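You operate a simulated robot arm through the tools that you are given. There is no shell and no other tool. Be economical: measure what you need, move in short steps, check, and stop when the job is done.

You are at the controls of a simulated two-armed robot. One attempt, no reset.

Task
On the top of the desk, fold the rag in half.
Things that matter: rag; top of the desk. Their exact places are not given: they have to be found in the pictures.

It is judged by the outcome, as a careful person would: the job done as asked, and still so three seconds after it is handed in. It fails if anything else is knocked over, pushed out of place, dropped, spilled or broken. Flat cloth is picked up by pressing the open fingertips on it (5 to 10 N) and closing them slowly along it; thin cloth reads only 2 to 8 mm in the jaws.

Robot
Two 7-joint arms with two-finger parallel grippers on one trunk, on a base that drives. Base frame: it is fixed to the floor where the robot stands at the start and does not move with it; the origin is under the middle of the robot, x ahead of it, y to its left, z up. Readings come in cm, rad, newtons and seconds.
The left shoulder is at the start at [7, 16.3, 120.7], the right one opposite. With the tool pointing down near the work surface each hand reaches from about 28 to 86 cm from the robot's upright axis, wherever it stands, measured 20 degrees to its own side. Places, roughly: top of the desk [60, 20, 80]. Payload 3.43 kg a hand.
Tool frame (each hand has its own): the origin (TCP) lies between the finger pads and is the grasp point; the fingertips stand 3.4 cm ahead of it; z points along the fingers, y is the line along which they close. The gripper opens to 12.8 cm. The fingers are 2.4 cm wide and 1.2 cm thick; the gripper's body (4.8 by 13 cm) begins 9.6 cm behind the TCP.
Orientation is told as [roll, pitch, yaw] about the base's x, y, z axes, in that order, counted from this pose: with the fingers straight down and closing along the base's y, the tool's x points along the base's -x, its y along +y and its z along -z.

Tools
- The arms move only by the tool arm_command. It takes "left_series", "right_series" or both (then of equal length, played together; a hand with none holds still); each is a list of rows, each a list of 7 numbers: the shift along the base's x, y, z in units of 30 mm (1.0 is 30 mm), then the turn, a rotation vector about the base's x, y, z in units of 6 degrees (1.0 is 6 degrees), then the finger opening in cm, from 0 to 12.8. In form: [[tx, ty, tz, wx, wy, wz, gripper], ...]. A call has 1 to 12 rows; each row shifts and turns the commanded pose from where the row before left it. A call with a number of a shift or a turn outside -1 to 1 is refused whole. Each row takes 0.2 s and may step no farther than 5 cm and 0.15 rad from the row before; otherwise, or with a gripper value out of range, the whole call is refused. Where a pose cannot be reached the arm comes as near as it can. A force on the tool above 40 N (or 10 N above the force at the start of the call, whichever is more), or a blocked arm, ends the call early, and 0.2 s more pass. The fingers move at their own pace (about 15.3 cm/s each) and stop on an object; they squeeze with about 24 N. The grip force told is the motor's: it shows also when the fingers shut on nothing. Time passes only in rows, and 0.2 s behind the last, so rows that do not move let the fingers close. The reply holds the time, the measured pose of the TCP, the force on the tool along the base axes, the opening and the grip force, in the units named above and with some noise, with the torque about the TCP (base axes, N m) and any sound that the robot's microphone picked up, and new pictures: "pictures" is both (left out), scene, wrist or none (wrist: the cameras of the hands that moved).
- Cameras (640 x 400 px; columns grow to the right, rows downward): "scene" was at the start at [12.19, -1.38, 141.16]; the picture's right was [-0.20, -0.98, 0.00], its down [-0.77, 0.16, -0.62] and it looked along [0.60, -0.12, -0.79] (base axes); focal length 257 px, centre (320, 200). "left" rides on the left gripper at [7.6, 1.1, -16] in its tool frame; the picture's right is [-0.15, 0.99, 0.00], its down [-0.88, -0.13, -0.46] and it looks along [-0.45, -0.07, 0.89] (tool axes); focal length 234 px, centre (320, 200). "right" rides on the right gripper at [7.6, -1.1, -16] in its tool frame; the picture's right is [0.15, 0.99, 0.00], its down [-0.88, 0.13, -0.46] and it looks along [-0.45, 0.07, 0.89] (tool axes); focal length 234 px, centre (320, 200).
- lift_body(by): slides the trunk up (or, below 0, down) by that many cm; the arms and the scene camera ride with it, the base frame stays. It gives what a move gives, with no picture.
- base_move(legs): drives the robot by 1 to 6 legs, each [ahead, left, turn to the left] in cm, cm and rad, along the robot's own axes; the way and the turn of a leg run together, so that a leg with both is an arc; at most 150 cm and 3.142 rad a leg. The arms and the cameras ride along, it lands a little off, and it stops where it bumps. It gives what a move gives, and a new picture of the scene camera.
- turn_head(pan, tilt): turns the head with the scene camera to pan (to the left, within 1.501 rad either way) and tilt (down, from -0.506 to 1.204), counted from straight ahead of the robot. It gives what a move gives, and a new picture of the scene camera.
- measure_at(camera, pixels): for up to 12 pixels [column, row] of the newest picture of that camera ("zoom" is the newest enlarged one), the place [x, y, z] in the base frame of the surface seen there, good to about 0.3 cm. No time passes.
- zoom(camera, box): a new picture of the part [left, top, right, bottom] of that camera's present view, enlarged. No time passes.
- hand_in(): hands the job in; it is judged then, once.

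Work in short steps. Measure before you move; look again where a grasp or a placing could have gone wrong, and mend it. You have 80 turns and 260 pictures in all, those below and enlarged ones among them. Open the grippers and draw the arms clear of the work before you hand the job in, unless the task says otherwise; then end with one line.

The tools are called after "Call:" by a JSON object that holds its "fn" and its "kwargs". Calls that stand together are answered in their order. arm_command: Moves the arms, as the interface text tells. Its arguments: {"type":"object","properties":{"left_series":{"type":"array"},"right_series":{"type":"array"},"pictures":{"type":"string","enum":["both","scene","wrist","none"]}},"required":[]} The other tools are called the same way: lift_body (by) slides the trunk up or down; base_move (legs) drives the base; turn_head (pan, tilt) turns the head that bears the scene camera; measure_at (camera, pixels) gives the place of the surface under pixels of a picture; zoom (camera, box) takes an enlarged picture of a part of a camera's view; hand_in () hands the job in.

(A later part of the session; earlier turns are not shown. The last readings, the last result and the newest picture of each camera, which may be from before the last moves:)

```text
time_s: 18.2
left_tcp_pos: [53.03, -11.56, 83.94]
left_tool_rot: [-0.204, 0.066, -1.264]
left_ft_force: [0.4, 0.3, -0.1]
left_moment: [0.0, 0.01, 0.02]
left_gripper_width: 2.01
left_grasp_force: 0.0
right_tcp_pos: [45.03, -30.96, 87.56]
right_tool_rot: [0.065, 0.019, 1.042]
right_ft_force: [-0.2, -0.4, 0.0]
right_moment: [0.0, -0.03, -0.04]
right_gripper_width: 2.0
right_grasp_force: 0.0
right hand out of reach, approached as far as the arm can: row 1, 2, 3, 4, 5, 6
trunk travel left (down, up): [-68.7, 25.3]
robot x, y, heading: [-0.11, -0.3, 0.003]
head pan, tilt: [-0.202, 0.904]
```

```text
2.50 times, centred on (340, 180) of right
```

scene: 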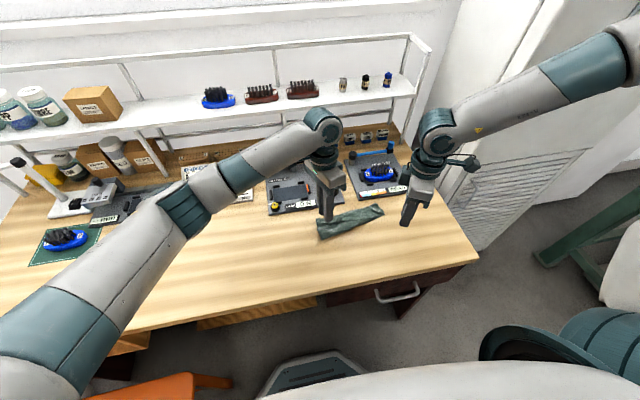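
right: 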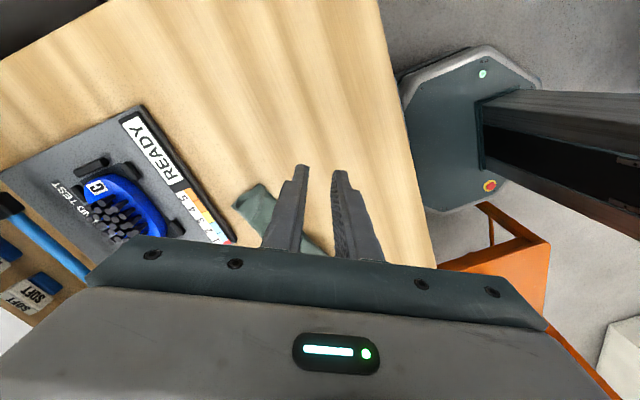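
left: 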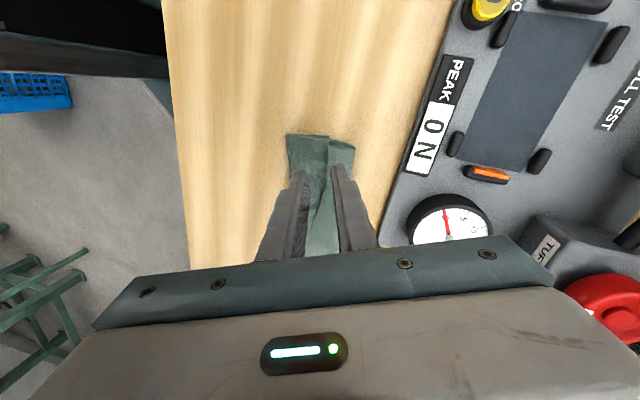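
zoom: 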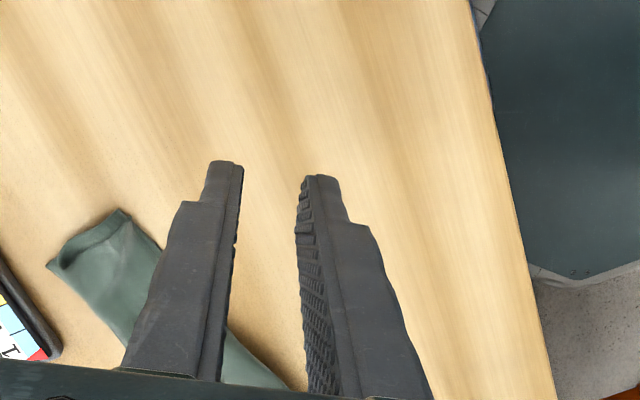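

Left is well placed, but the right wrist is jammed at its yaw limit. I'll turn the right hand the other way, toward yaw −90°, where closing is also along x.

Call:
{"fn": "arm_command", "kwargs": {"right_series": [[-0.1, -0.3, 0, 0, 0, -1, 2], [-0.1, -0.3, 0.1, 0, 0, -1, 2], [0, -0.3, 0.2, 0, 0, -1, 2], [0, -0.3, 0.2, 0, 0, -1, 2], [0, -0.3, 0.2, 0, 0, -1, 2], [0, -0.3, 0.2, 0, 0, -1, 2], [0, 0, 0.2, 0, 0, -1, 2], [0, 0, 0.2, 0, 0, -1, 2], [0, 0, 0, 0, 0, -1, 2], [0, 0, 0, 0, 0, -1, 2], [0, 0, 0, 0, 0, -1, 2], [0, 0, 0, 0, 0, -1, 2]], "pictures": "none"}}

Call:
{"fn": "arm_command", "kwargs": {"right_series": [[0, 0, 0, 0, 0, -1, 2], [0, 0, 0, 0, 0, -1, 2], [0, 0, 0, 0, 0, -1, 2], [0, 0, 0, 0, 0, -1, 2], [0, 0, 0, 0, 0, -1, 2], [0, 0, 0, 0, 0, -1, 2], [0, 0, 0, 0, 0, -1, 2], [0, 0, 0, 0, 0, -1, 2], [0, 0, 0, 0, 0, -1, 2], [0, 0, 0, 0, 0, -1, 2], [0, 0, 0, 0, 0, -1, 2]], "pictures": "scene"}}

```text
time_s: 20.8
left_tcp_pos: [53.06, -11.45, 83.99]
left_tool_rot: [-0.203, 0.066, -1.263]
left_ft_force: [0.2, -0.8, 0.0]
left_moment: [-0.02, 0.04, -0.01]
left_gripper_width: 1.99
left_grasp_force: 0.0
right_tcp_pos: [44.35, -36.28, 91.66]
right_tool_rot: [0.094, 0.037, -0.216]
right_ft_force: [0.0, 0.3, -0.9]
right_moment: [0.01, 0.01, 0.01]
right_gripper_width: 2.01
right_grasp_force: 0.0
trunk travel left (down, up): [-68.7, 25.3]
robot x, y, heading: [0.08, -0.22, -0.0]
head pan, tilt: [-0.202, 0.904]
```

```text
time_s: 23.2
left_tcp_pos: [53.08, -11.41, 84.14]
left_tool_rot: [-0.205, 0.068, -1.264]
left_ft_force: [0.6, 0.2, -0.7]
left_moment: [0.03, -0.02, 0.03]
left_gripper_width: 1.99
left_grasp_force: 0.1
right_tcp_pos: [44.35, -36.33, 91.56]
right_tool_rot: [0.094, 0.037, -1.369]
right_ft_force: [-0.1, 0.1, 1.1]
right_moment: [0.05, 0.02, 0.0]
right_gripper_width: 2.01
right_grasp_force: 0.1
trunk travel left (down, up): [-68.7, 25.3]
robot x, y, heading: [0.06, 0.01, 0.003]
head pan, tilt: [-0.202, 0.904]
```

scene: 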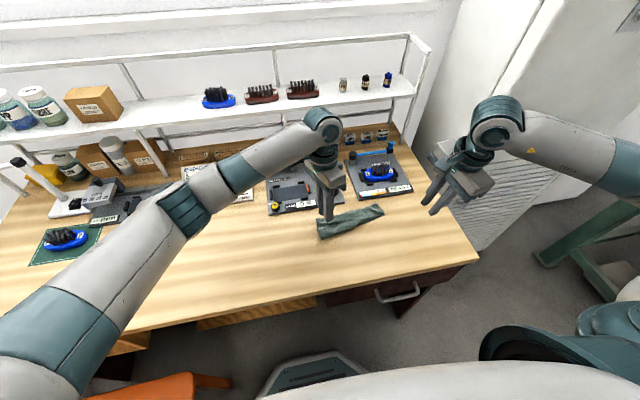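

The right hand turned freely to −78°. Now I bring it over the right end of the flap with the same 12° tilt.

Call:
{"fn": "arm_command", "kwargs": {"right_series": [[0.49, 0.55, -0.42, -0.09, 0.47, 0, 2], [0.49, 0.55, -0.42, -0.09, 0.47, 0, 2], [0.49, 0.55, -0.42, -0.09, 0.47, 0, 2], [0.49, 0.55, -0.42, -0.09, 0.47, 0, 2], [0.49, 0.55, -0.42, -0.09, 0.47, 0, 2], [0.49, 0.55, -0.42, -0.09, 0.47, 0, 2]]}}

Call:
{"fn": "zoom", "kwargs": {"camera": "right", "box": [240, 100, 440, 260]}}

Call:
{"fn": "zoom", "kwargs": {"camera": "scene", "box": [300, 160, 420, 235]}}

```text
time_s: 24.6
left_tcp_pos: [53.14, -11.37, 83.93]
left_tool_rot: [-0.204, 0.064, -1.264]
left_ft_force: [0.3, 0.3, 0.1]
left_moment: [-0.02, -0.04, 0.02]
left_gripper_width: 2.01
left_grasp_force: 0.1
right_tcp_pos: [53.41, -26.43, 84.05]
right_tool_rot: [-0.211, 0.041, -1.38]
right_ft_force: [0.6, 0.4, -0.2]
right_moment: [-0.01, 0.03, -0.02]
right_gripper_width: 1.96
right_grasp_force: 0.0
trunk travel left (down, up): [-68.7, 25.3]
robot x, y, heading: [0.01, -0.56, -0.0]
head pan, tilt: [-0.202, 0.904]
```

scene: 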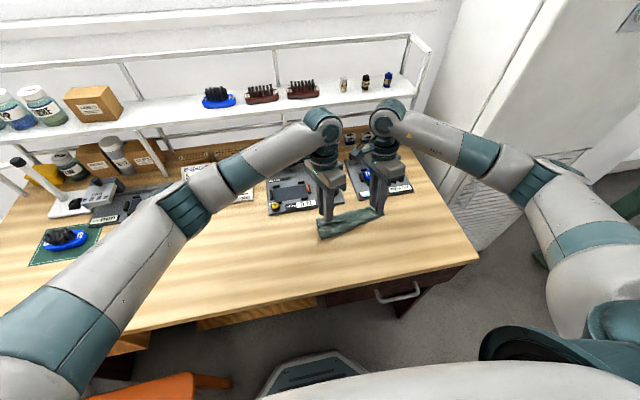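
right: 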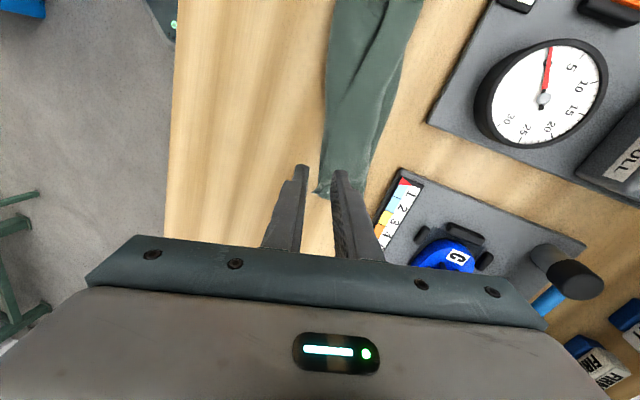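

```text
2.50 times, centred on (340, 180) of right
```

zoom: 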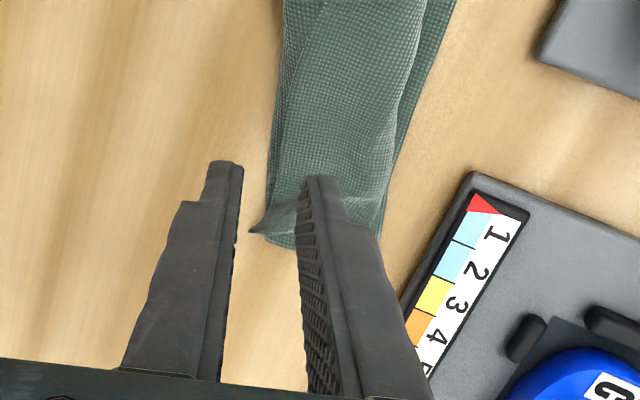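

```text
5.33 times, centred on (360, 198) of scene
```

zoom: 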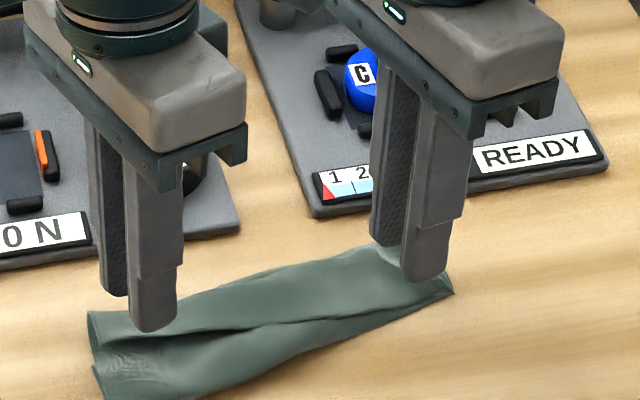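

Both hands are placed over the flap ends. I descend to near contact.

Call:
{"fn": "arm_command", "kwargs": {"left_series": [[-0.03, 0, -0.27, 0, 0, 0, 2], [-0.03, 0, -0.27, 0, 0, 0, 2], [0, 0, -0.27, 0, 0, 0, 2], [0, 0, -0.25, 0, 0, 0, 2], [0, 0, 0, 0, 0, 0, 2]], "right_series": [[0, 0, -0.27, 0, 0, 0, 2], [0, 0, -0.27, 0, 0, 0, 2], [0, 0, -0.25, 0, 0, 0, 2], [0, 0, -0.2, 0, 0, 0, 2], [0, 0, 0, 0, 0, 0, 2]], "pictures": "none"}}

```text
time_s: 25.8
left_tcp_pos: [52.58, -11.48, 80.77]
left_tool_rot: [-0.204, 0.066, -1.265]
left_ft_force: [0.7, 0.9, -0.9]
left_moment: [0.01, -0.01, 0.01]
left_gripper_width: 2.0
left_grasp_force: 0.0
right_tcp_pos: [53.08, -26.36, 81.05]
right_tool_rot: [-0.208, 0.04, -1.377]
right_ft_force: [1.0, 0.3, -0.8]
right_moment: [-0.01, -0.01, -0.02]
right_gripper_width: 1.99
right_grasp_force: 0.2
trunk travel left (down, up): [-68.7, 25.3]
robot x, y, heading: [0.15, 0.04, 0.003]
head pan, tilt: [-0.202, 0.904]
```

No contact yet; I creep down further (left 0.6, right 0.8 cm).

Call:
{"fn": "arm_command", "kwargs": {"left_series": [[0, 0, -0.08, 0, 0, 0, 2], [0, 0, -0.08, 0, 0, 0, 2], [0, 0, -0.04, 0, 0, 0, 2], [0, 0, 0, 0, 0, 0, 2]], "right_series": [[0, 0, -0.1, 0, 0, 0, 2], [0, 0, -0.1, 0, 0, 0, 2], [0, 0, -0.07, 0, 0, 0, 2], [0, 0, 0, 0, 0, 0, 2]], "pictures": "none"}}

```text
time_s: 26.8
left_tcp_pos: [52.8, -11.54, 80.35]
left_tool_rot: [-0.205, 0.067, -1.263]
left_ft_force: [-0.2, 0.2, -0.2]
left_moment: [0.01, 0.04, 0.0]
left_gripper_width: 1.99
left_grasp_force: 0.0
right_tcp_pos: [53.11, -26.51, 80.17]
right_tool_rot: [-0.208, 0.042, -1.377]
right_ft_force: [-0.4, -0.9, -0.5]
right_moment: [-0.02, -0.01, 0.0]
right_gripper_width: 2.0
right_grasp_force: 0.0
trunk travel left (down, up): [-68.7, 25.3]
robot x, y, heading: [-0.22, 0.08, -0.002]
head pan, tilt: [-0.202, 0.904]
```

Call:
{"fn": "arm_command", "kwargs": {"left_series": [[0, 0, -0.06, 0, 0, 0, 2], [0, 0, -0.04, 0, 0, 0, 2], [0, 0, 0, 0, 0, 0, 2]], "right_series": [[0, 0, -0.04, 0, 0, 0, 2], [0, 0, -0.03, 0, 0, 0, 2], [0, 0, 0, 0, 0, 0, 2]], "pictures": "wrist"}}

```text
time_s: 27.6
left_tcp_pos: [52.72, -11.5, 80.03]
left_tool_rot: [-0.202, 0.064, -1.262]
left_ft_force: [1.7, -0.2, 10.6]
left_moment: [-0.03, -0.16, -0.02]
left_gripper_width: 1.96
left_grasp_force: 0.0
right_tcp_pos: [53.24, -26.48, 80.12]
right_tool_rot: [-0.205, 0.04, -1.376]
right_ft_force: [0.4, -1.1, 4.6]
right_moment: [-0.07, -0.13, 0.01]
right_gripper_width: 1.98
right_grasp_force: 0.1
trunk travel left (down, up): [-68.7, 25.3]
robot x, y, heading: [-0.08, 0.02, -0.003]
head pan, tilt: [-0.202, 0.904]
```

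right: 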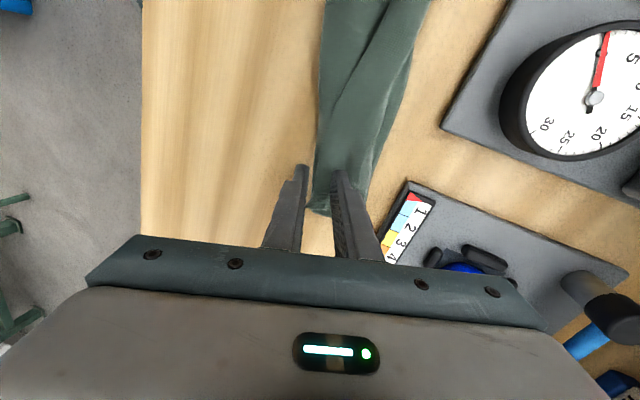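
left: 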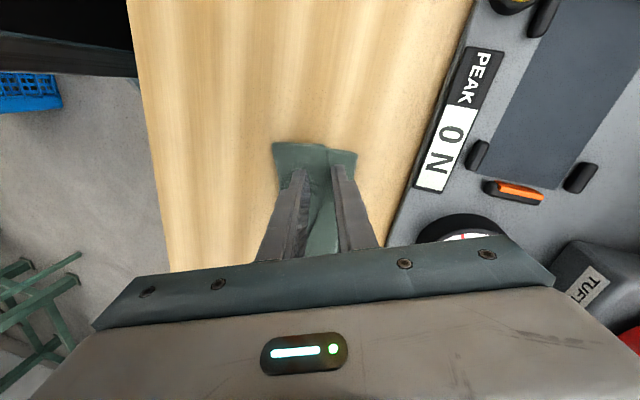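

Contact is light on both (11 N, 5 N). I close slowly, creeping down slightly to keep contact.

Call:
{"fn": "arm_command", "kwargs": {"left_series": [[0, 0, -0.01, 0, 0, 0, 1.75], [0, 0, -0.01, 0, 0, 0, 1.5], [0, 0, -0.01, 0, 0, 0, 1.25], [0, 0, -0.01, 0, 0, 0, 1.0], [0, 0, -0.01, 0, 0, 0, 0.75], [0, 0, -0.01, 0, 0, 0, 0.5], [0, 0, 0, 0, 0, 0, 0.25], [0, 0, 0, 0, 0, 0, 0], [0, 0, 0, 0, 0, 0, 0]], "right_series": [[0, 0, -0.01, 0, 0, 0, 1.75], [0, 0, -0.01, 0, 0, 0, 1.5], [0, 0, -0.01, 0, 0, 0, 1.25], [0, 0, -0.01, 0, 0, 0, 1.0], [0, 0, -0.01, 0, 0, 0, 0.75], [0, 0, -0.01, 0, 0, 0, 0.5], [0, 0, 0, 0, 0, 0, 0.25], [0, 0, 0, 0, 0, 0, 0], [0, 0, 0, 0, 0, 0, 0]]}}

Call:
{"fn": "zoom", "kwargs": {"camera": "left", "box": [240, 100, 440, 260]}}

Call:
{"fn": "zoom", "kwargs": {"camera": "right", "box": [240, 100, 440, 260]}}

```text
time_s: 29.6
left_tcp_pos: [52.79, -11.49, 79.76]
left_tool_rot: [-0.202, 0.064, -1.264]
left_ft_force: [0.0, 2.4, 13.9]
left_moment: [-0.03, -0.04, 0.03]
left_gripper_width: 0.0
left_grasp_force: 24.0
right_tcp_pos: [52.96, -26.45, 80.0]
right_tool_rot: [-0.206, 0.039, -1.376]
right_ft_force: [-0.3, 0.0, 0.0]
right_moment: [0.0, 0.0, 0.01]
right_gripper_width: 0.0
right_grasp_force: 23.9
trunk travel left (down, up): [-68.7, 25.3]
robot x, y, heading: [0.04, 0.22, -0.002]
head pan, tilt: [-0.202, 0.904]
```

scene: 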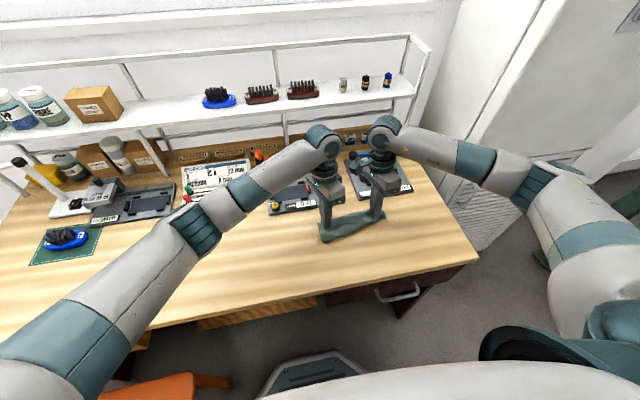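
right: 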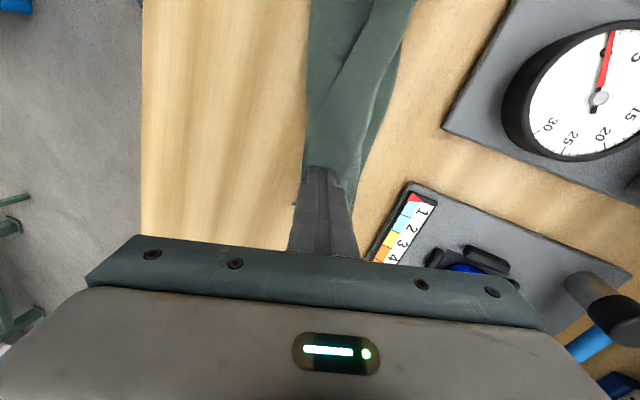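
left: 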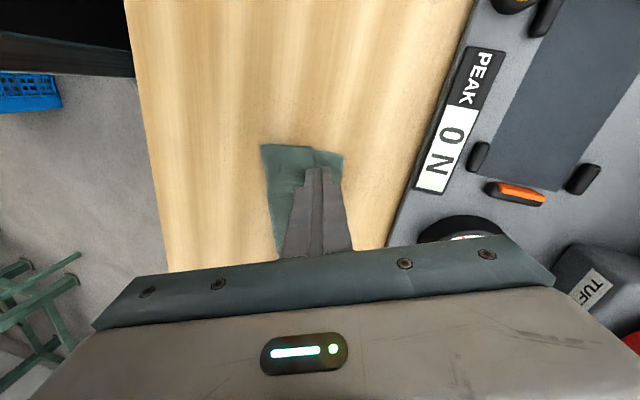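

```text
2.50 times, centred on (340, 180) of left
```

zoom: 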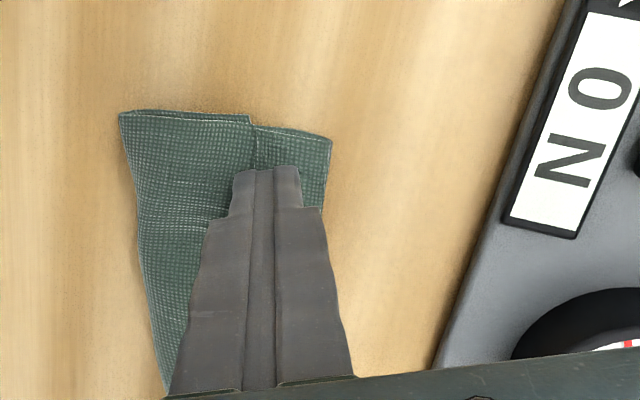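

```text
2.50 times, centred on (340, 180) of right
```

zoom: 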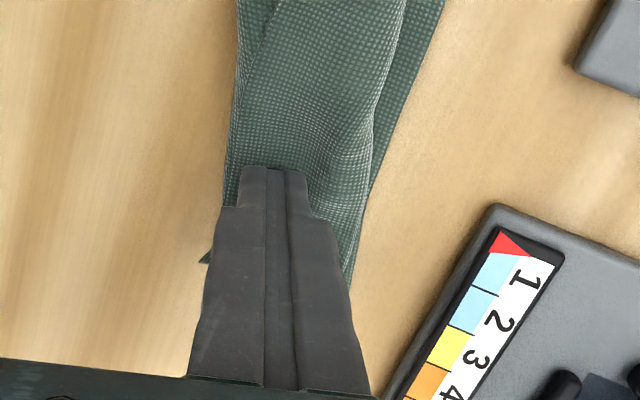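

Jaws read 0.0 — the tilt let the cloth slip. I raise, straighten the hands vertical and reopen to 2.4 cm for the straight press-and-pinch that worked before.

Call:
{"fn": "arm_command", "kwargs": {"left_series": [[0, 0, 0.3, 0, 0, 0, 0], [0, 0, 0.3, 0, -0.67, 0, 2.4], [-0.08, 0, 0, 0, -0.67, 0, 2.4], [-0.08, 0, 0, 0, -0.67, 0, 2.4], [0, 0, 0, 0, 0, 0, 2.4]], "right_series": [[0, 0, 0.3, 0, 0, 0, 0], [0, 0, 0.3, 0, -0.67, 0, 2.4], [0.1, 0, 0, 0, -0.67, 0, 2.4], [0.1, 0, 0, 0, -0.67, 0, 2.4], [0, 0, 0, 0, 0, 0, 2.4]]}}

Call:
{"fn": "zoom", "kwargs": {"camera": "left", "box": [240, 100, 440, 260]}}

Call:
{"fn": "zoom", "kwargs": {"camera": "right", "box": [240, 100, 440, 260]}}

Call:
{"fn": "zoom", "kwargs": {"camera": "scene", "box": [300, 160, 420, 250]}}

```text
time_s: 30.8
left_tcp_pos: [52.42, -11.42, 81.5]
left_tool_rot: [-0.004, 0.001, -1.258]
left_ft_force: [0.5, -0.1, -0.8]
left_moment: [0.01, 0.03, 0.02]
left_gripper_width: 2.42
left_grasp_force: 0.0
right_tcp_pos: [53.71, -26.52, 81.42]
right_tool_rot: [0.0, 0.002, -1.372]
right_ft_force: [0.2, -0.8, -1.2]
right_moment: [0.01, 0.03, 0.04]
right_gripper_width: 2.41
right_grasp_force: 0.0
trunk travel left (down, up): [-68.7, 25.3]
robot x, y, heading: [-0.08, 0.24, 0.002]
head pan, tilt: [-0.202, 0.904]
```

scene: 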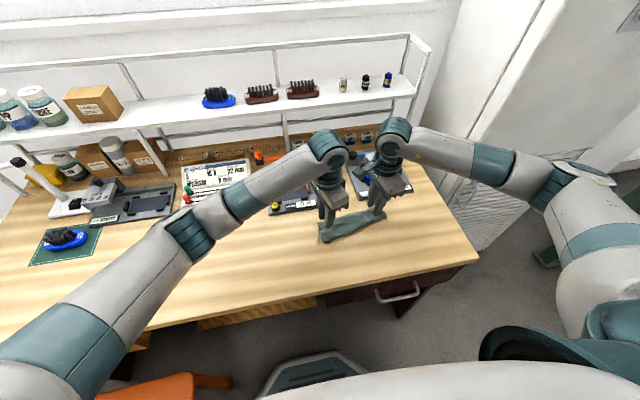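
right: 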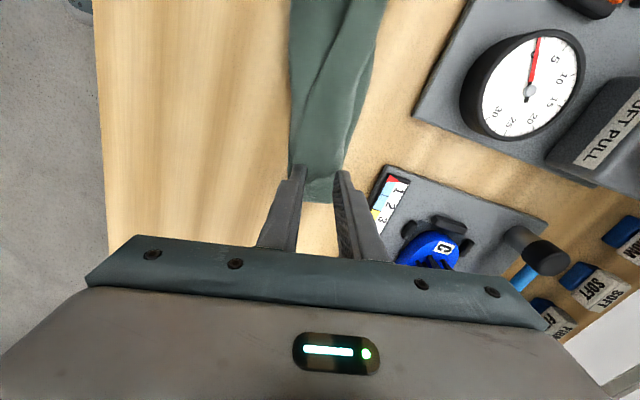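
left: 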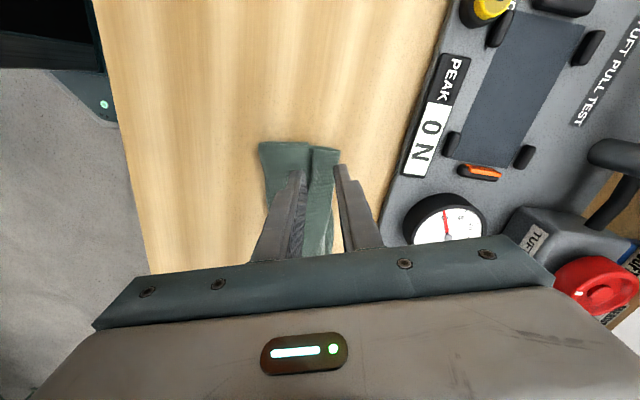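

```text
2.50 times, centred on (340, 180) of left
```

zoom: 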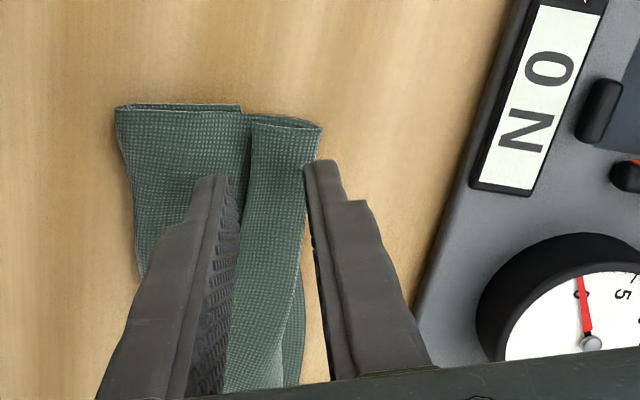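

```text
2.50 times, centred on (340, 180) of right
```

zoom: 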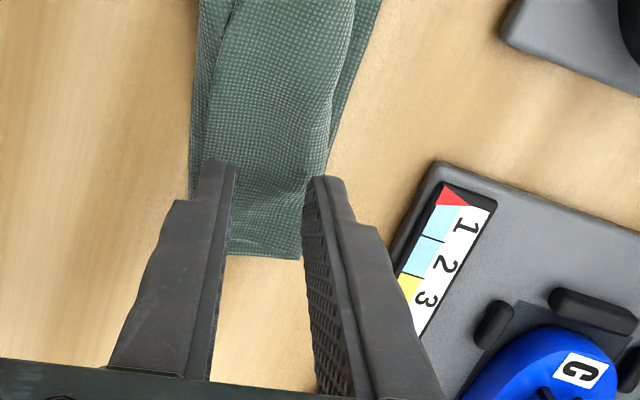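

```text
4.44 times, centred on (360, 205) of scene
```

zoom: 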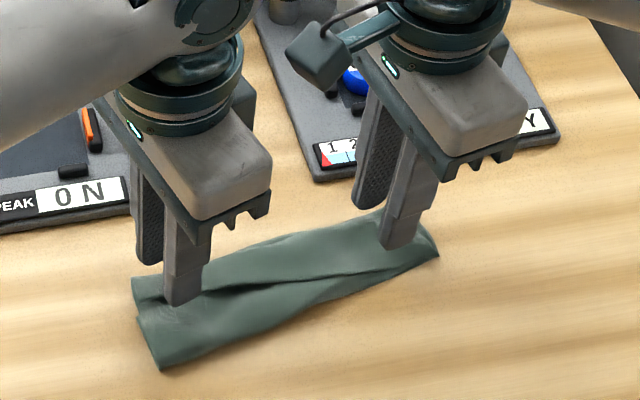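

Left straddles the flap roll, right sits on the flap. I nudge left +0.3 cm in x and descend to contact.

Call:
{"fn": "arm_command", "kwargs": {"left_series": [[0.1, 0, -0.2, 0, 0, 0, 2.4], [0, 0, -0.2, 0, 0, 0, 2.4], [0, 0, -0.15, 0, 0, 0, 2.4], [0, 0, -0.05, 0, 0, 0, 2.4], [0, 0, 0, 0, 0, 0, 2.4]], "right_series": [[0, 0, -0.2, 0, 0, 0, 2.4], [0, 0, -0.2, 0, 0, 0, 2.4], [0, 0, -0.1, 0, 0, 0, 2.4], [0, 0, -0.05, 0, 0, 0, 2.4], [0, 0, 0, 0, 0, 0, 2.4]], "pictures": "none"}}

```text
time_s: 32.0
left_tcp_pos: [52.58, -11.54, 79.7]
left_tool_rot: [-0.003, -0.001, -1.256]
left_ft_force: [-0.7, 0.6, 6.5]
left_moment: [0.02, 0.07, -0.03]
left_gripper_width: 2.42
left_grasp_force: 0.5
right_tcp_pos: [53.78, -26.38, 80.15]
right_tool_rot: [-0.001, -0.002, -1.375]
right_ft_force: [0.3, -0.6, -0.2]
right_moment: [0.02, -0.01, -0.02]
right_gripper_width: 2.4
right_grasp_force: 0.1
trunk travel left (down, up): [-68.7, 25.3]
robot x, y, heading: [-0.0, -0.21, -0.001]
head pan, tilt: [-0.202, 0.904]
```

Left touches with 6.5 N; the right needs about 0.4 cm more.

Call:
{"fn": "arm_command", "kwargs": {"right_series": [[0, 0, -0.08, 0, 0, 0, 2.4], [0, 0, -0.05, 0, 0, 0, 2.4], [0, 0, -0.02, 0, 0, 0, 2.4], [0, 0, 0, 0, 0, 0, 2.4]], "pictures": "none"}}

```text
time_s: 33.0
left_tcp_pos: [52.6, -11.44, 79.8]
left_tool_rot: [-0.001, 0.0, -1.257]
left_ft_force: [1.1, 0.8, 4.3]
left_moment: [0.0, 0.01, 0.0]
left_gripper_width: 2.33
left_grasp_force: 0.1
right_tcp_pos: [53.57, -26.36, 79.73]
right_tool_rot: [0.001, -0.002, -1.373]
right_ft_force: [-1.6, -1.6, 10.8]
right_moment: [-0.05, 0.11, 0.01]
right_gripper_width: 2.39
right_grasp_force: 0.0
trunk travel left (down, up): [-68.7, 25.3]
robot x, y, heading: [0.08, -0.18, 0.003]
head pan, tilt: [-0.202, 0.904]
```

Forces are right (4 N, 11 N). I press the left a hair more and close both slowly.

Call:
{"fn": "arm_command", "kwargs": {"left_series": [[0, 0, -0.03, 0, 0, 0, 2.4], [0, 0, 0, 0, 0, 0, 2.1], [0, 0, 0, 0, 0, 0, 1.8], [0, 0, 0, 0, 0, 0, 1.5], [0, 0, 0, 0, 0, 0, 1.2], [0, 0, 0, 0, 0, 0, 0.9], [0, 0, 0, 0, 0, 0, 0.6], [0, 0, 0, 0, 0, 0, 0.3], [0, 0, 0, 0, 0, 0, 0], [0, 0, 0, 0, 0, 0, 0]], "right_series": [[0, 0, 0, 0, 0, 0, 2.4], [0, 0, 0, 0, 0, 0, 2.1], [0, 0, 0, 0, 0, 0, 1.8], [0, 0, 0, 0, 0, 0, 1.5], [0, 0, 0, 0, 0, 0, 1.2], [0, 0, 0, 0, 0, 0, 0.9], [0, 0, 0, 0, 0, 0, 0.6], [0, 0, 0, 0, 0, 0, 0.3], [0, 0, 0, 0, 0, 0, 0], [0, 0, 0, 0, 0, 0, 0]], "pictures": "none"}}

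Call:
{"fn": "zoom", "kwargs": {"camera": "left", "box": [240, 100, 440, 260]}}

Call:
{"fn": "zoom", "kwargs": {"camera": "right", "box": [240, 100, 440, 260]}}

```text
time_s: 35.2
left_tcp_pos: [52.43, -11.48, 79.76]
left_tool_rot: [-0.001, 0.002, -1.257]
left_ft_force: [-0.6, -1.2, 10.8]
left_moment: [-0.11, 0.01, -0.04]
left_gripper_width: 0.17
left_grasp_force: 23.8
right_tcp_pos: [53.69, -26.35, 79.65]
right_tool_rot: [0.002, -0.001, -1.374]
right_ft_force: [0.8, 0.6, 13.5]
right_moment: [0.02, -0.06, -0.01]
right_gripper_width: 0.03
right_grasp_force: 24.1
trunk travel left (down, up): [-68.7, 25.3]
robot x, y, heading: [-0.04, -0.28, -0.0]
head pan, tilt: [-0.202, 0.904]
```

```text
2.50 times, centred on (340, 180) of left
```

zoom: 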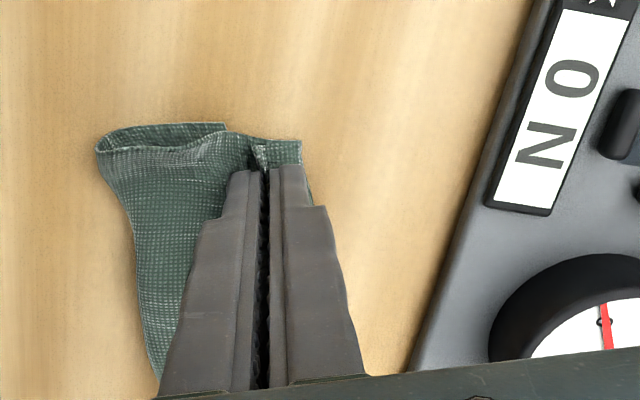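

```text
2.50 times, centred on (340, 180) of right
```

zoom: 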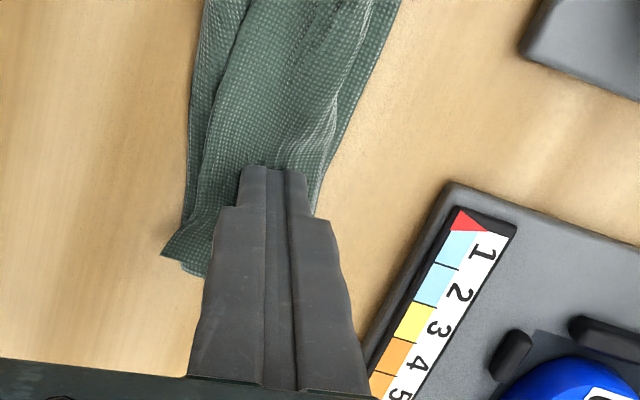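

Left has the flap (1.7 mm), right missed. I raise the right hand and lift the left to see what comes along.

Call:
{"fn": "arm_command", "kwargs": {"left_series": [[0, 0, 0.3, 0, 0, 0, 0], [-0.1, 0, 0.4, 0, 0, 0, 0], [-0.2, 0, 0.4, 0, 0, 0, 0], [-0.4, 0, 0.3, 0, 0, 0, 0], [-0.4, 0, 0.2, 0, 0, 0, 0]], "right_series": [[0, 0, 0.5, 0, 0, 0, 0], [0, -0.3, 1, 0, 0, 0, 0], [0, -1, 0.5, 0, 0, 0, 0], [0, -1, 0, 0, 0, 0, 0], [0, -1, 0, 0, 0, 0, 0]]}}

Call:
{"fn": "zoom", "kwargs": {"camera": "scene", "box": [300, 170, 420, 260]}}

```text
time_s: 36.4
left_tcp_pos: [49.3, -11.48, 84.41]
left_tool_rot: [-0.001, 0.001, -1.258]
left_ft_force: [0.3, 0.0, -0.6]
left_moment: [0.04, -0.03, -0.04]
left_gripper_width: 0.15
left_grasp_force: 24.3
right_tcp_pos: [53.63, -36.38, 85.53]
right_tool_rot: [0.001, -0.002, -1.375]
right_ft_force: [0.5, -0.5, -0.8]
right_moment: [0.02, -0.01, 0.0]
right_gripper_width: 0.0
right_grasp_force: 24.0
trunk travel left (down, up): [-68.7, 25.3]
robot x, y, heading: [-0.07, -0.16, -0.004]
head pan, tilt: [-0.202, 0.904]
```

scene: 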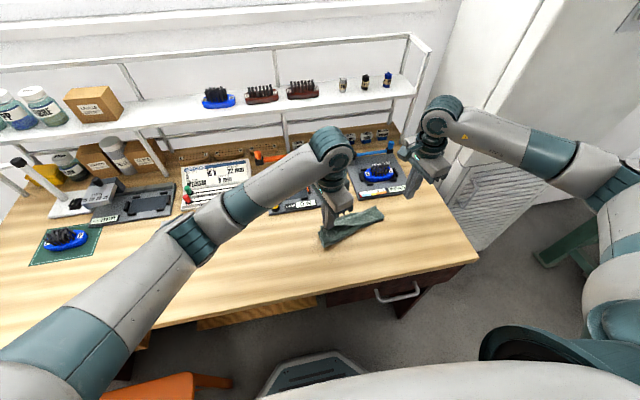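
right: 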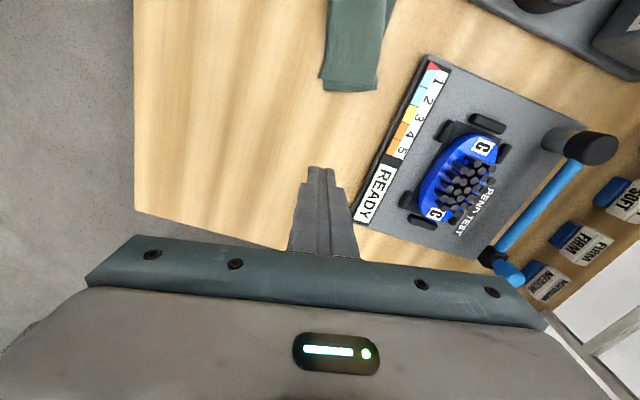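
left: 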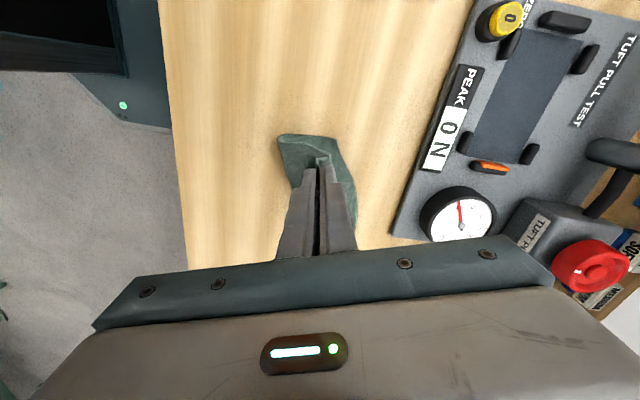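

```text
4.44 times, centred on (360, 215) of scene
```

zoom: 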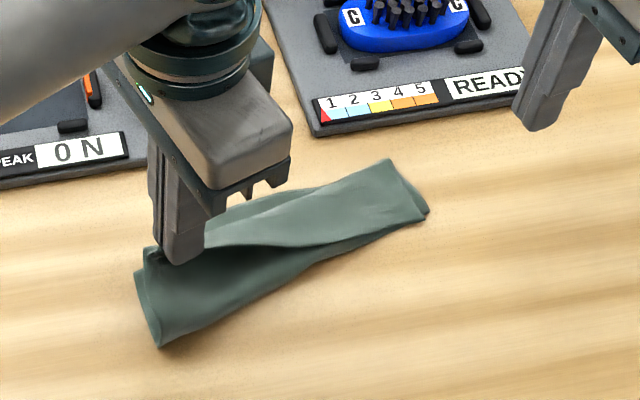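

The flap and middle layer come along with the left hand. I continue pulling it toward the robot to unroll the cloth.

Call:
{"fn": "arm_command", "kwargs": {"left_series": [[-0.5, 0, 0.2, 0, 0, 0, 0], [-0.5, 0, 0.1, 0, 0, 0, 0], [-0.5, 0, 0, 0, 0, 0, 0], [-0.5, 0, -0.1, 0, 0, 0, 0], [-0.5, 0, -0.2, 0, 0, 0, 0], [-0.4, 0, -0.4, 0, 0, 0, 0], [-0.3, 0, -0.4, 0, 0, 0, 0]]}}

Call:
{"fn": "zoom", "kwargs": {"camera": "scene", "box": [290, 180, 420, 280]}}

```text
time_s: 38.0
left_tcp_pos: [39.55, -11.2, 82.07]
left_tool_rot: [-0.004, 0.003, -1.257]
left_ft_force: [-0.5, -0.5, 0.7]
left_moment: [0.0, 0.04, -0.01]
left_gripper_width: 0.18
left_grasp_force: 24.3
right_tcp_pos: [53.67, -36.33, 85.58]
right_tool_rot: [0.0, 0.0, -1.371]
right_ft_force: [0.5, 0.7, -0.4]
right_moment: [-0.02, 0.04, -0.01]
right_gripper_width: 0.02
right_grasp_force: 23.9
trunk travel left (down, up): [-68.7, 25.3]
robot x, y, heading: [0.1, 0.15, -0.004]
head pan, tilt: [-0.202, 0.904]
```

scene: 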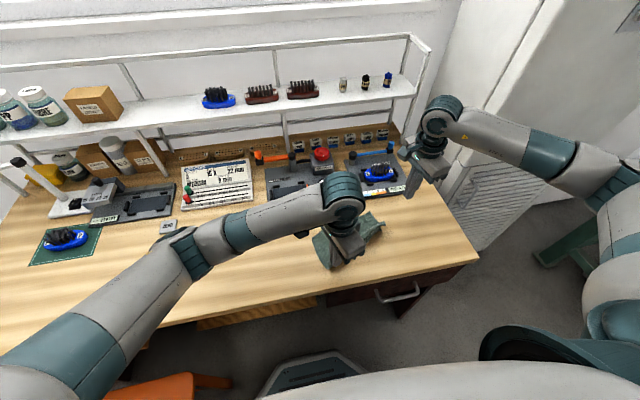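
left: 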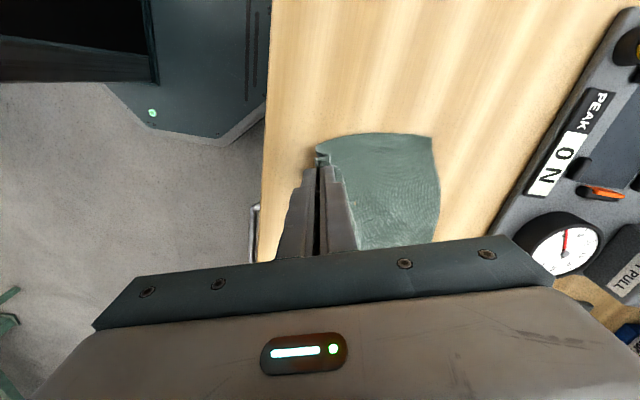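

```text
4.00 times, centred on (355, 230) of scene
```

zoom: 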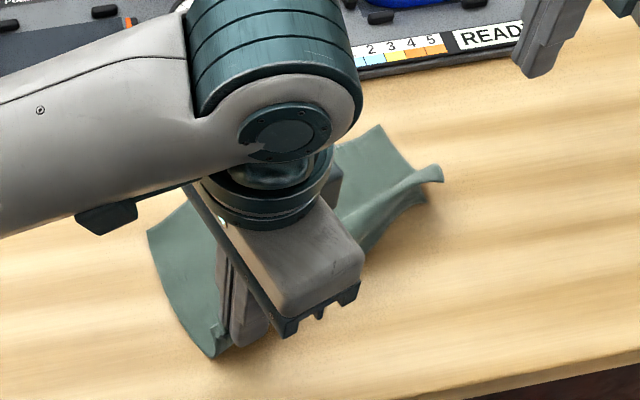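

The left side is unrolled; a roll is left at the right end. I lower and release the left corner and draw the left arm away to look.

Call:
{"fn": "arm_command", "kwargs": {"left_series": [[-0.1, 0, -0.3, 0, 0, 0, 0], [0, 0, -0.3, 0, 0, 0, 0], [0, 0, 0, 0, 0, 0, 0.8], [0, 0, 0, 0, 0, 0, 1.6], [0, 0, 0.3, 0, 0, 0, 2.4], [0, 0, 0.6, 0, 0, 0, 2.4], [0, 0.5, 0.8, 0, 0, 0, 2.4], [0, 1, 0.8, 0, 0, 0, 2.4], [0, 1, 0.2, 0, 0, 0, 2.4], [0, 1, 0, 0, 0, 0, 2.4], [0, 1, 0, 0, 0, 0, 2.4]], "pictures": "scene"}}

Call:
{"fn": "zoom", "kwargs": {"camera": "scene", "box": [290, 180, 420, 280]}}

Call:
{"fn": "measure_at", "kwargs": {"camera": "zoom", "pixels": [[150, 235], [215, 350], [378, 128], [440, 172], [400, 220], [380, 200], [320, 280], [260, 180]]}}

```text
time_s: 40.4
left_tcp_pos: [39.29, 2.12, 88.16]
left_tool_rot: [-0.003, 0.0, -1.256]
left_ft_force: [0.4, 1.0, 0.2]
left_moment: [-0.04, -0.01, -0.02]
left_gripper_width: 2.42
left_grasp_force: 0.2
right_tcp_pos: [53.69, -36.15, 85.69]
right_tool_rot: [0.001, -0.001, -1.374]
right_ft_force: [0.4, -0.2, 0.2]
right_moment: [-0.01, 0.03, -0.02]
right_gripper_width: 0.0
right_grasp_force: 23.9
trunk travel left (down, up): [-68.7, 25.3]
robot x, y, heading: [-0.0, -0.14, -0.002]
head pan, tilt: [-0.202, 0.904]
```

scene: 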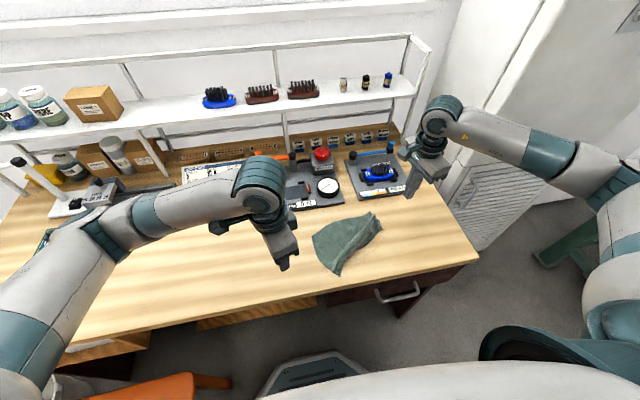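

```text
4.00 times, centred on (355, 230) of scene
```

zoom: 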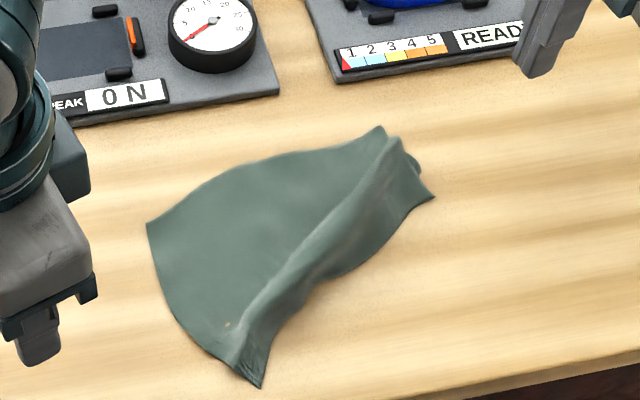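

```text
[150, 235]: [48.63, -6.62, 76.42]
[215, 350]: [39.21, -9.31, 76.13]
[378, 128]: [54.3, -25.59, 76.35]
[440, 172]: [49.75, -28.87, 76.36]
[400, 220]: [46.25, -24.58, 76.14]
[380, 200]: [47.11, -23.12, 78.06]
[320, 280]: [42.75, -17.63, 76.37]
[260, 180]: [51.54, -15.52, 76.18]
```

The right end seems to hold a Z-pleat. I look closer to find the free near-right corner.

Call:
{"fn": "zoom", "kwargs": {"camera": "scene", "box": [330, 200, 410, 250]}}

Call:
{"fn": "zoom", "kwargs": {"camera": "right", "box": [240, 0, 400, 120]}}

Call:
{"fn": "measure_at", "kwargs": {"camera": "scene", "pixels": [[377, 228], [375, 222], [370, 216], [343, 273], [366, 234], [372, 230], [366, 212]]}}

```text
8.00 times, centred on (370, 225) of scene
```

zoom: 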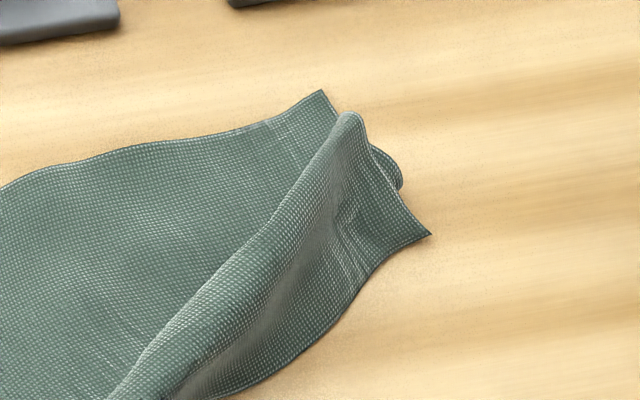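

```text
3.33 times, centred on (320, 60) of right
```

zoom: 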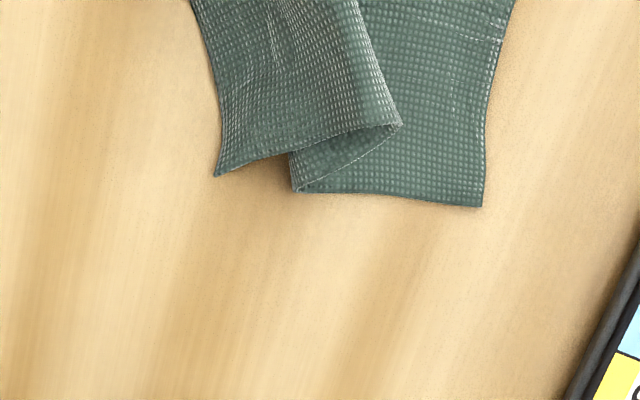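

```text
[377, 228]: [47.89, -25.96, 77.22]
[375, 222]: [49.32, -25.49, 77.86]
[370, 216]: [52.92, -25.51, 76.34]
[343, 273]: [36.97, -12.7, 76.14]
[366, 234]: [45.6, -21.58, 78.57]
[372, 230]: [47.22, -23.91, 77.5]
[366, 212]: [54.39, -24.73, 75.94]
```

It is a Z-pleat with free corner C at about [47, −27.7]. I bring the right hand over it to pinch it and pull it toward the robot.

Call:
{"fn": "arm_command", "kwargs": {"right_series": [[-0.4, 0.2, 0, 0, 0, 0, 2.4], [-0.4, 0.6, 0, 0, 0, 0, 2.4], [-0.4, 0.8, -0.3, 0, 0, 0, 2.4], [-0.4, 0.85, -0.5, 0, 0, 0, 2.4], [-0.37, 0.85, -0.6, 0, 0, 0, 2.4], [0, 0, 0, 0, 0, 0, 2.4]]}}

Call:
{"fn": "zoom", "kwargs": {"camera": "right", "box": [240, 100, 440, 260]}}

Call:
{"fn": "zoom", "kwargs": {"camera": "scene", "box": [320, 180, 420, 260]}}

```text
time_s: 41.8
left_tcp_pos: [39.32, 1.92, 88.15]
left_tool_rot: [-0.003, 0.001, -1.257]
left_ft_force: [-0.1, 0.9, 0.0]
left_moment: [-0.05, 0.01, -0.01]
left_gripper_width: 2.4
left_grasp_force: 0.0
right_tcp_pos: [47.72, -26.46, 81.54]
right_tool_rot: [0.001, 0.0, -1.374]
right_ft_force: [0.1, 0.0, 0.3]
right_moment: [-0.04, 0.0, 0.02]
right_gripper_width: 2.41
right_grasp_force: 0.1
trunk travel left (down, up): [-68.7, 25.3]
robot x, y, heading: [-0.16, 0.15, -0.0]
head pan, tilt: [-0.202, 0.904]
```

scene: 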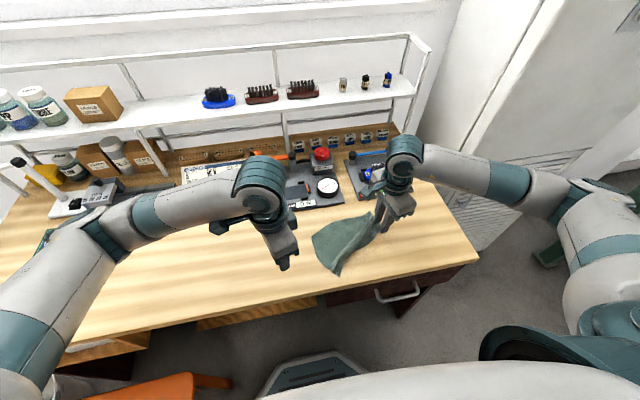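
right: 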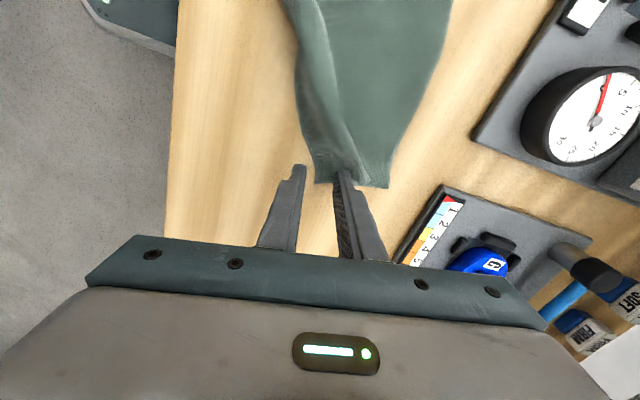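

```text
2.50 times, centred on (340, 180) of right
```

zoom: 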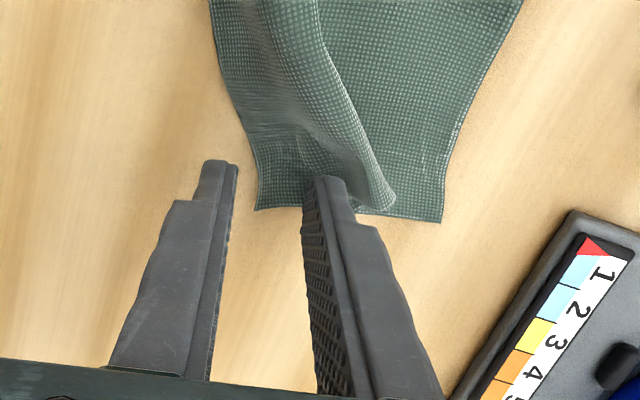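

```text
5.00 times, centred on (370, 220) of scene
```

zoom: 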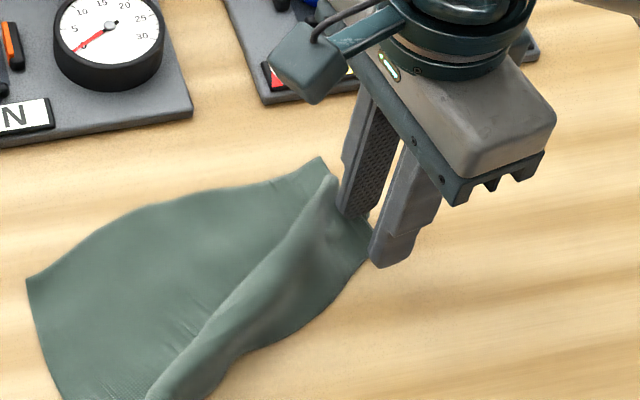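

The near finger would fall just off the cloth; I shift +0.8 in x and +1.2 in y and descend to contact.

Call:
{"fn": "arm_command", "kwargs": {"right_series": [[0.13, 0.2, 0, 0, 0, 0, 2.4], [0.13, 0.2, -0.2, 0, 0, 0, 2.4], [0, 0, -0.2, 0, 0, 0, 2.4], [0, 0, -0.15, 0, 0, 0, 2.4], [0, 0, -0.05, 0, 0, 0, 2.4], [0, 0, 0, 0, 0, 0, 2.4]], "pictures": "wrist"}}

Call:
{"fn": "zoom", "kwargs": {"camera": "right", "box": [240, 100, 440, 260]}}

```text
time_s: 43.2
left_tcp_pos: [39.31, 1.96, 88.25]
left_tool_rot: [-0.001, 0.003, -1.256]
left_ft_force: [-1.2, -0.6, -0.4]
left_moment: [-0.02, -0.03, -0.02]
left_gripper_width: 2.42
left_grasp_force: 0.1
right_tcp_pos: [48.55, -25.17, 79.67]
right_tool_rot: [0.002, -0.002, -1.375]
right_ft_force: [0.5, -0.4, 12.8]
right_moment: [0.0, -0.31, 0.03]
right_gripper_width: 2.47
right_grasp_force: 0.7
trunk travel left (down, up): [-68.7, 25.3]
robot x, y, heading: [-0.03, -0.27, -0.002]
head pan, tilt: [-0.202, 0.904]
```

right: 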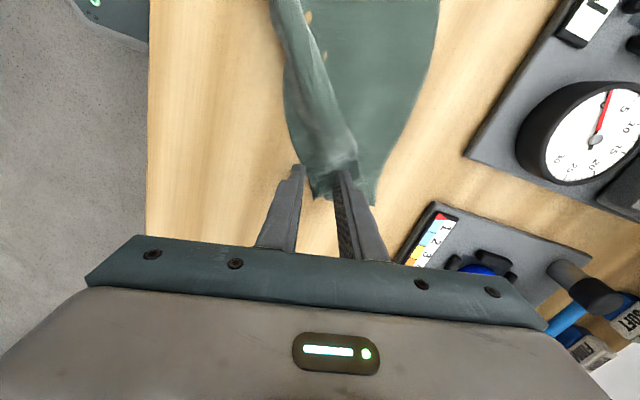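

```text
2.50 times, centred on (340, 180) of right
```

zoom: 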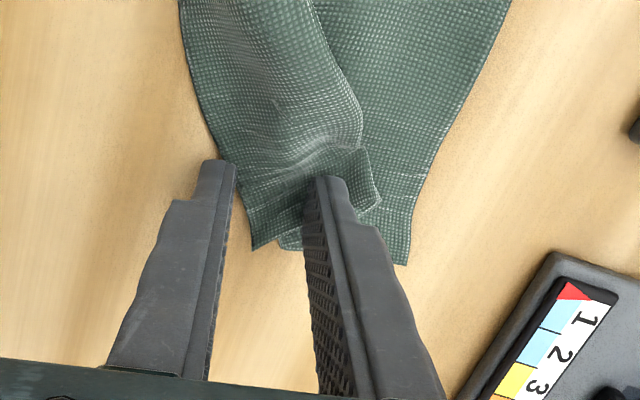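

Contact is 13 N with the cloth edge between the fingers. I close slowly and lift slightly while pulling toward −x.

Call:
{"fn": "arm_command", "kwargs": {"right_series": [[0, 0, 0, 0, 0, 0, 2.1], [0, 0, 0, 0, 0, 0, 1.8], [0, 0, 0, 0, 0, 0, 1.5], [0, 0, 0, 0, 0, 0, 1.2], [0, 0, 0, 0, 0, 0, 0.9], [0, 0, 0, 0, 0, 0, 0.6], [0, 0, 0, 0, 0, 0, 0.3], [0, 0, 0, 0, 0, 0, 0], [0, 0, 0, 0, 0, 0, 0], [0, 0, 0.3, 0, 0, 0, 0], [-0.2, 0, 0.4, 0, 0, 0, 0]], "pictures": "wrist"}}

Call:
{"fn": "zoom", "kwargs": {"camera": "scene", "box": [310, 180, 410, 260]}}

```text
time_s: 45.6
left_tcp_pos: [39.33, 1.89, 88.17]
left_tool_rot: [-0.003, -0.001, -1.258]
left_ft_force: [-0.5, -1.0, -0.3]
left_moment: [-0.02, -0.01, -0.01]
left_gripper_width: 2.41
left_grasp_force: 0.1
right_tcp_pos: [47.87, -25.29, 81.69]
right_tool_rot: [-0.003, -0.001, -1.371]
right_ft_force: [0.8, -0.2, -0.3]
right_moment: [-0.05, -0.01, 0.01]
right_gripper_width: 0.25
right_grasp_force: 23.5
trunk travel left (down, up): [-68.7, 25.3]
robot x, y, heading: [-0.25, 0.2, -0.002]
head pan, tilt: [-0.202, 0.904]
```

right: 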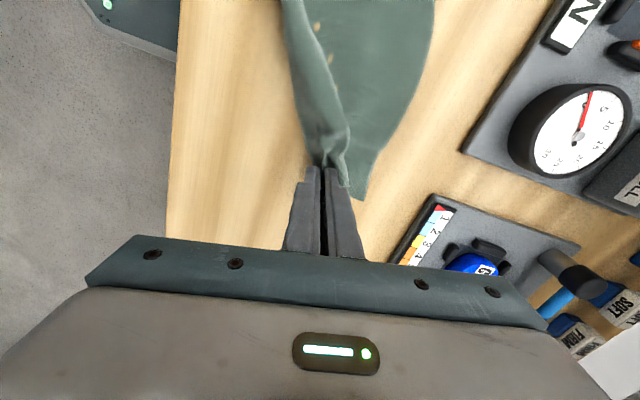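

```text
5.00 times, centred on (360, 220) of scene
```

zoom: 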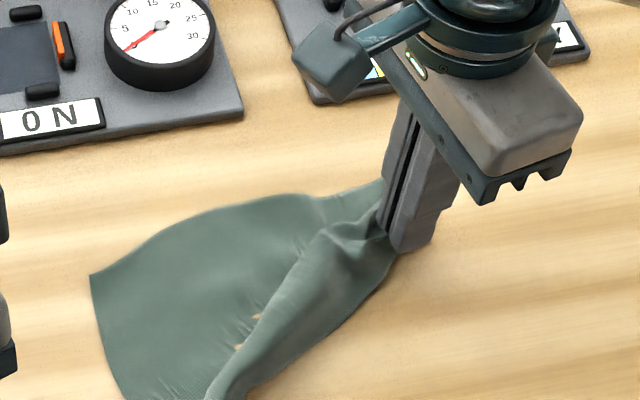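

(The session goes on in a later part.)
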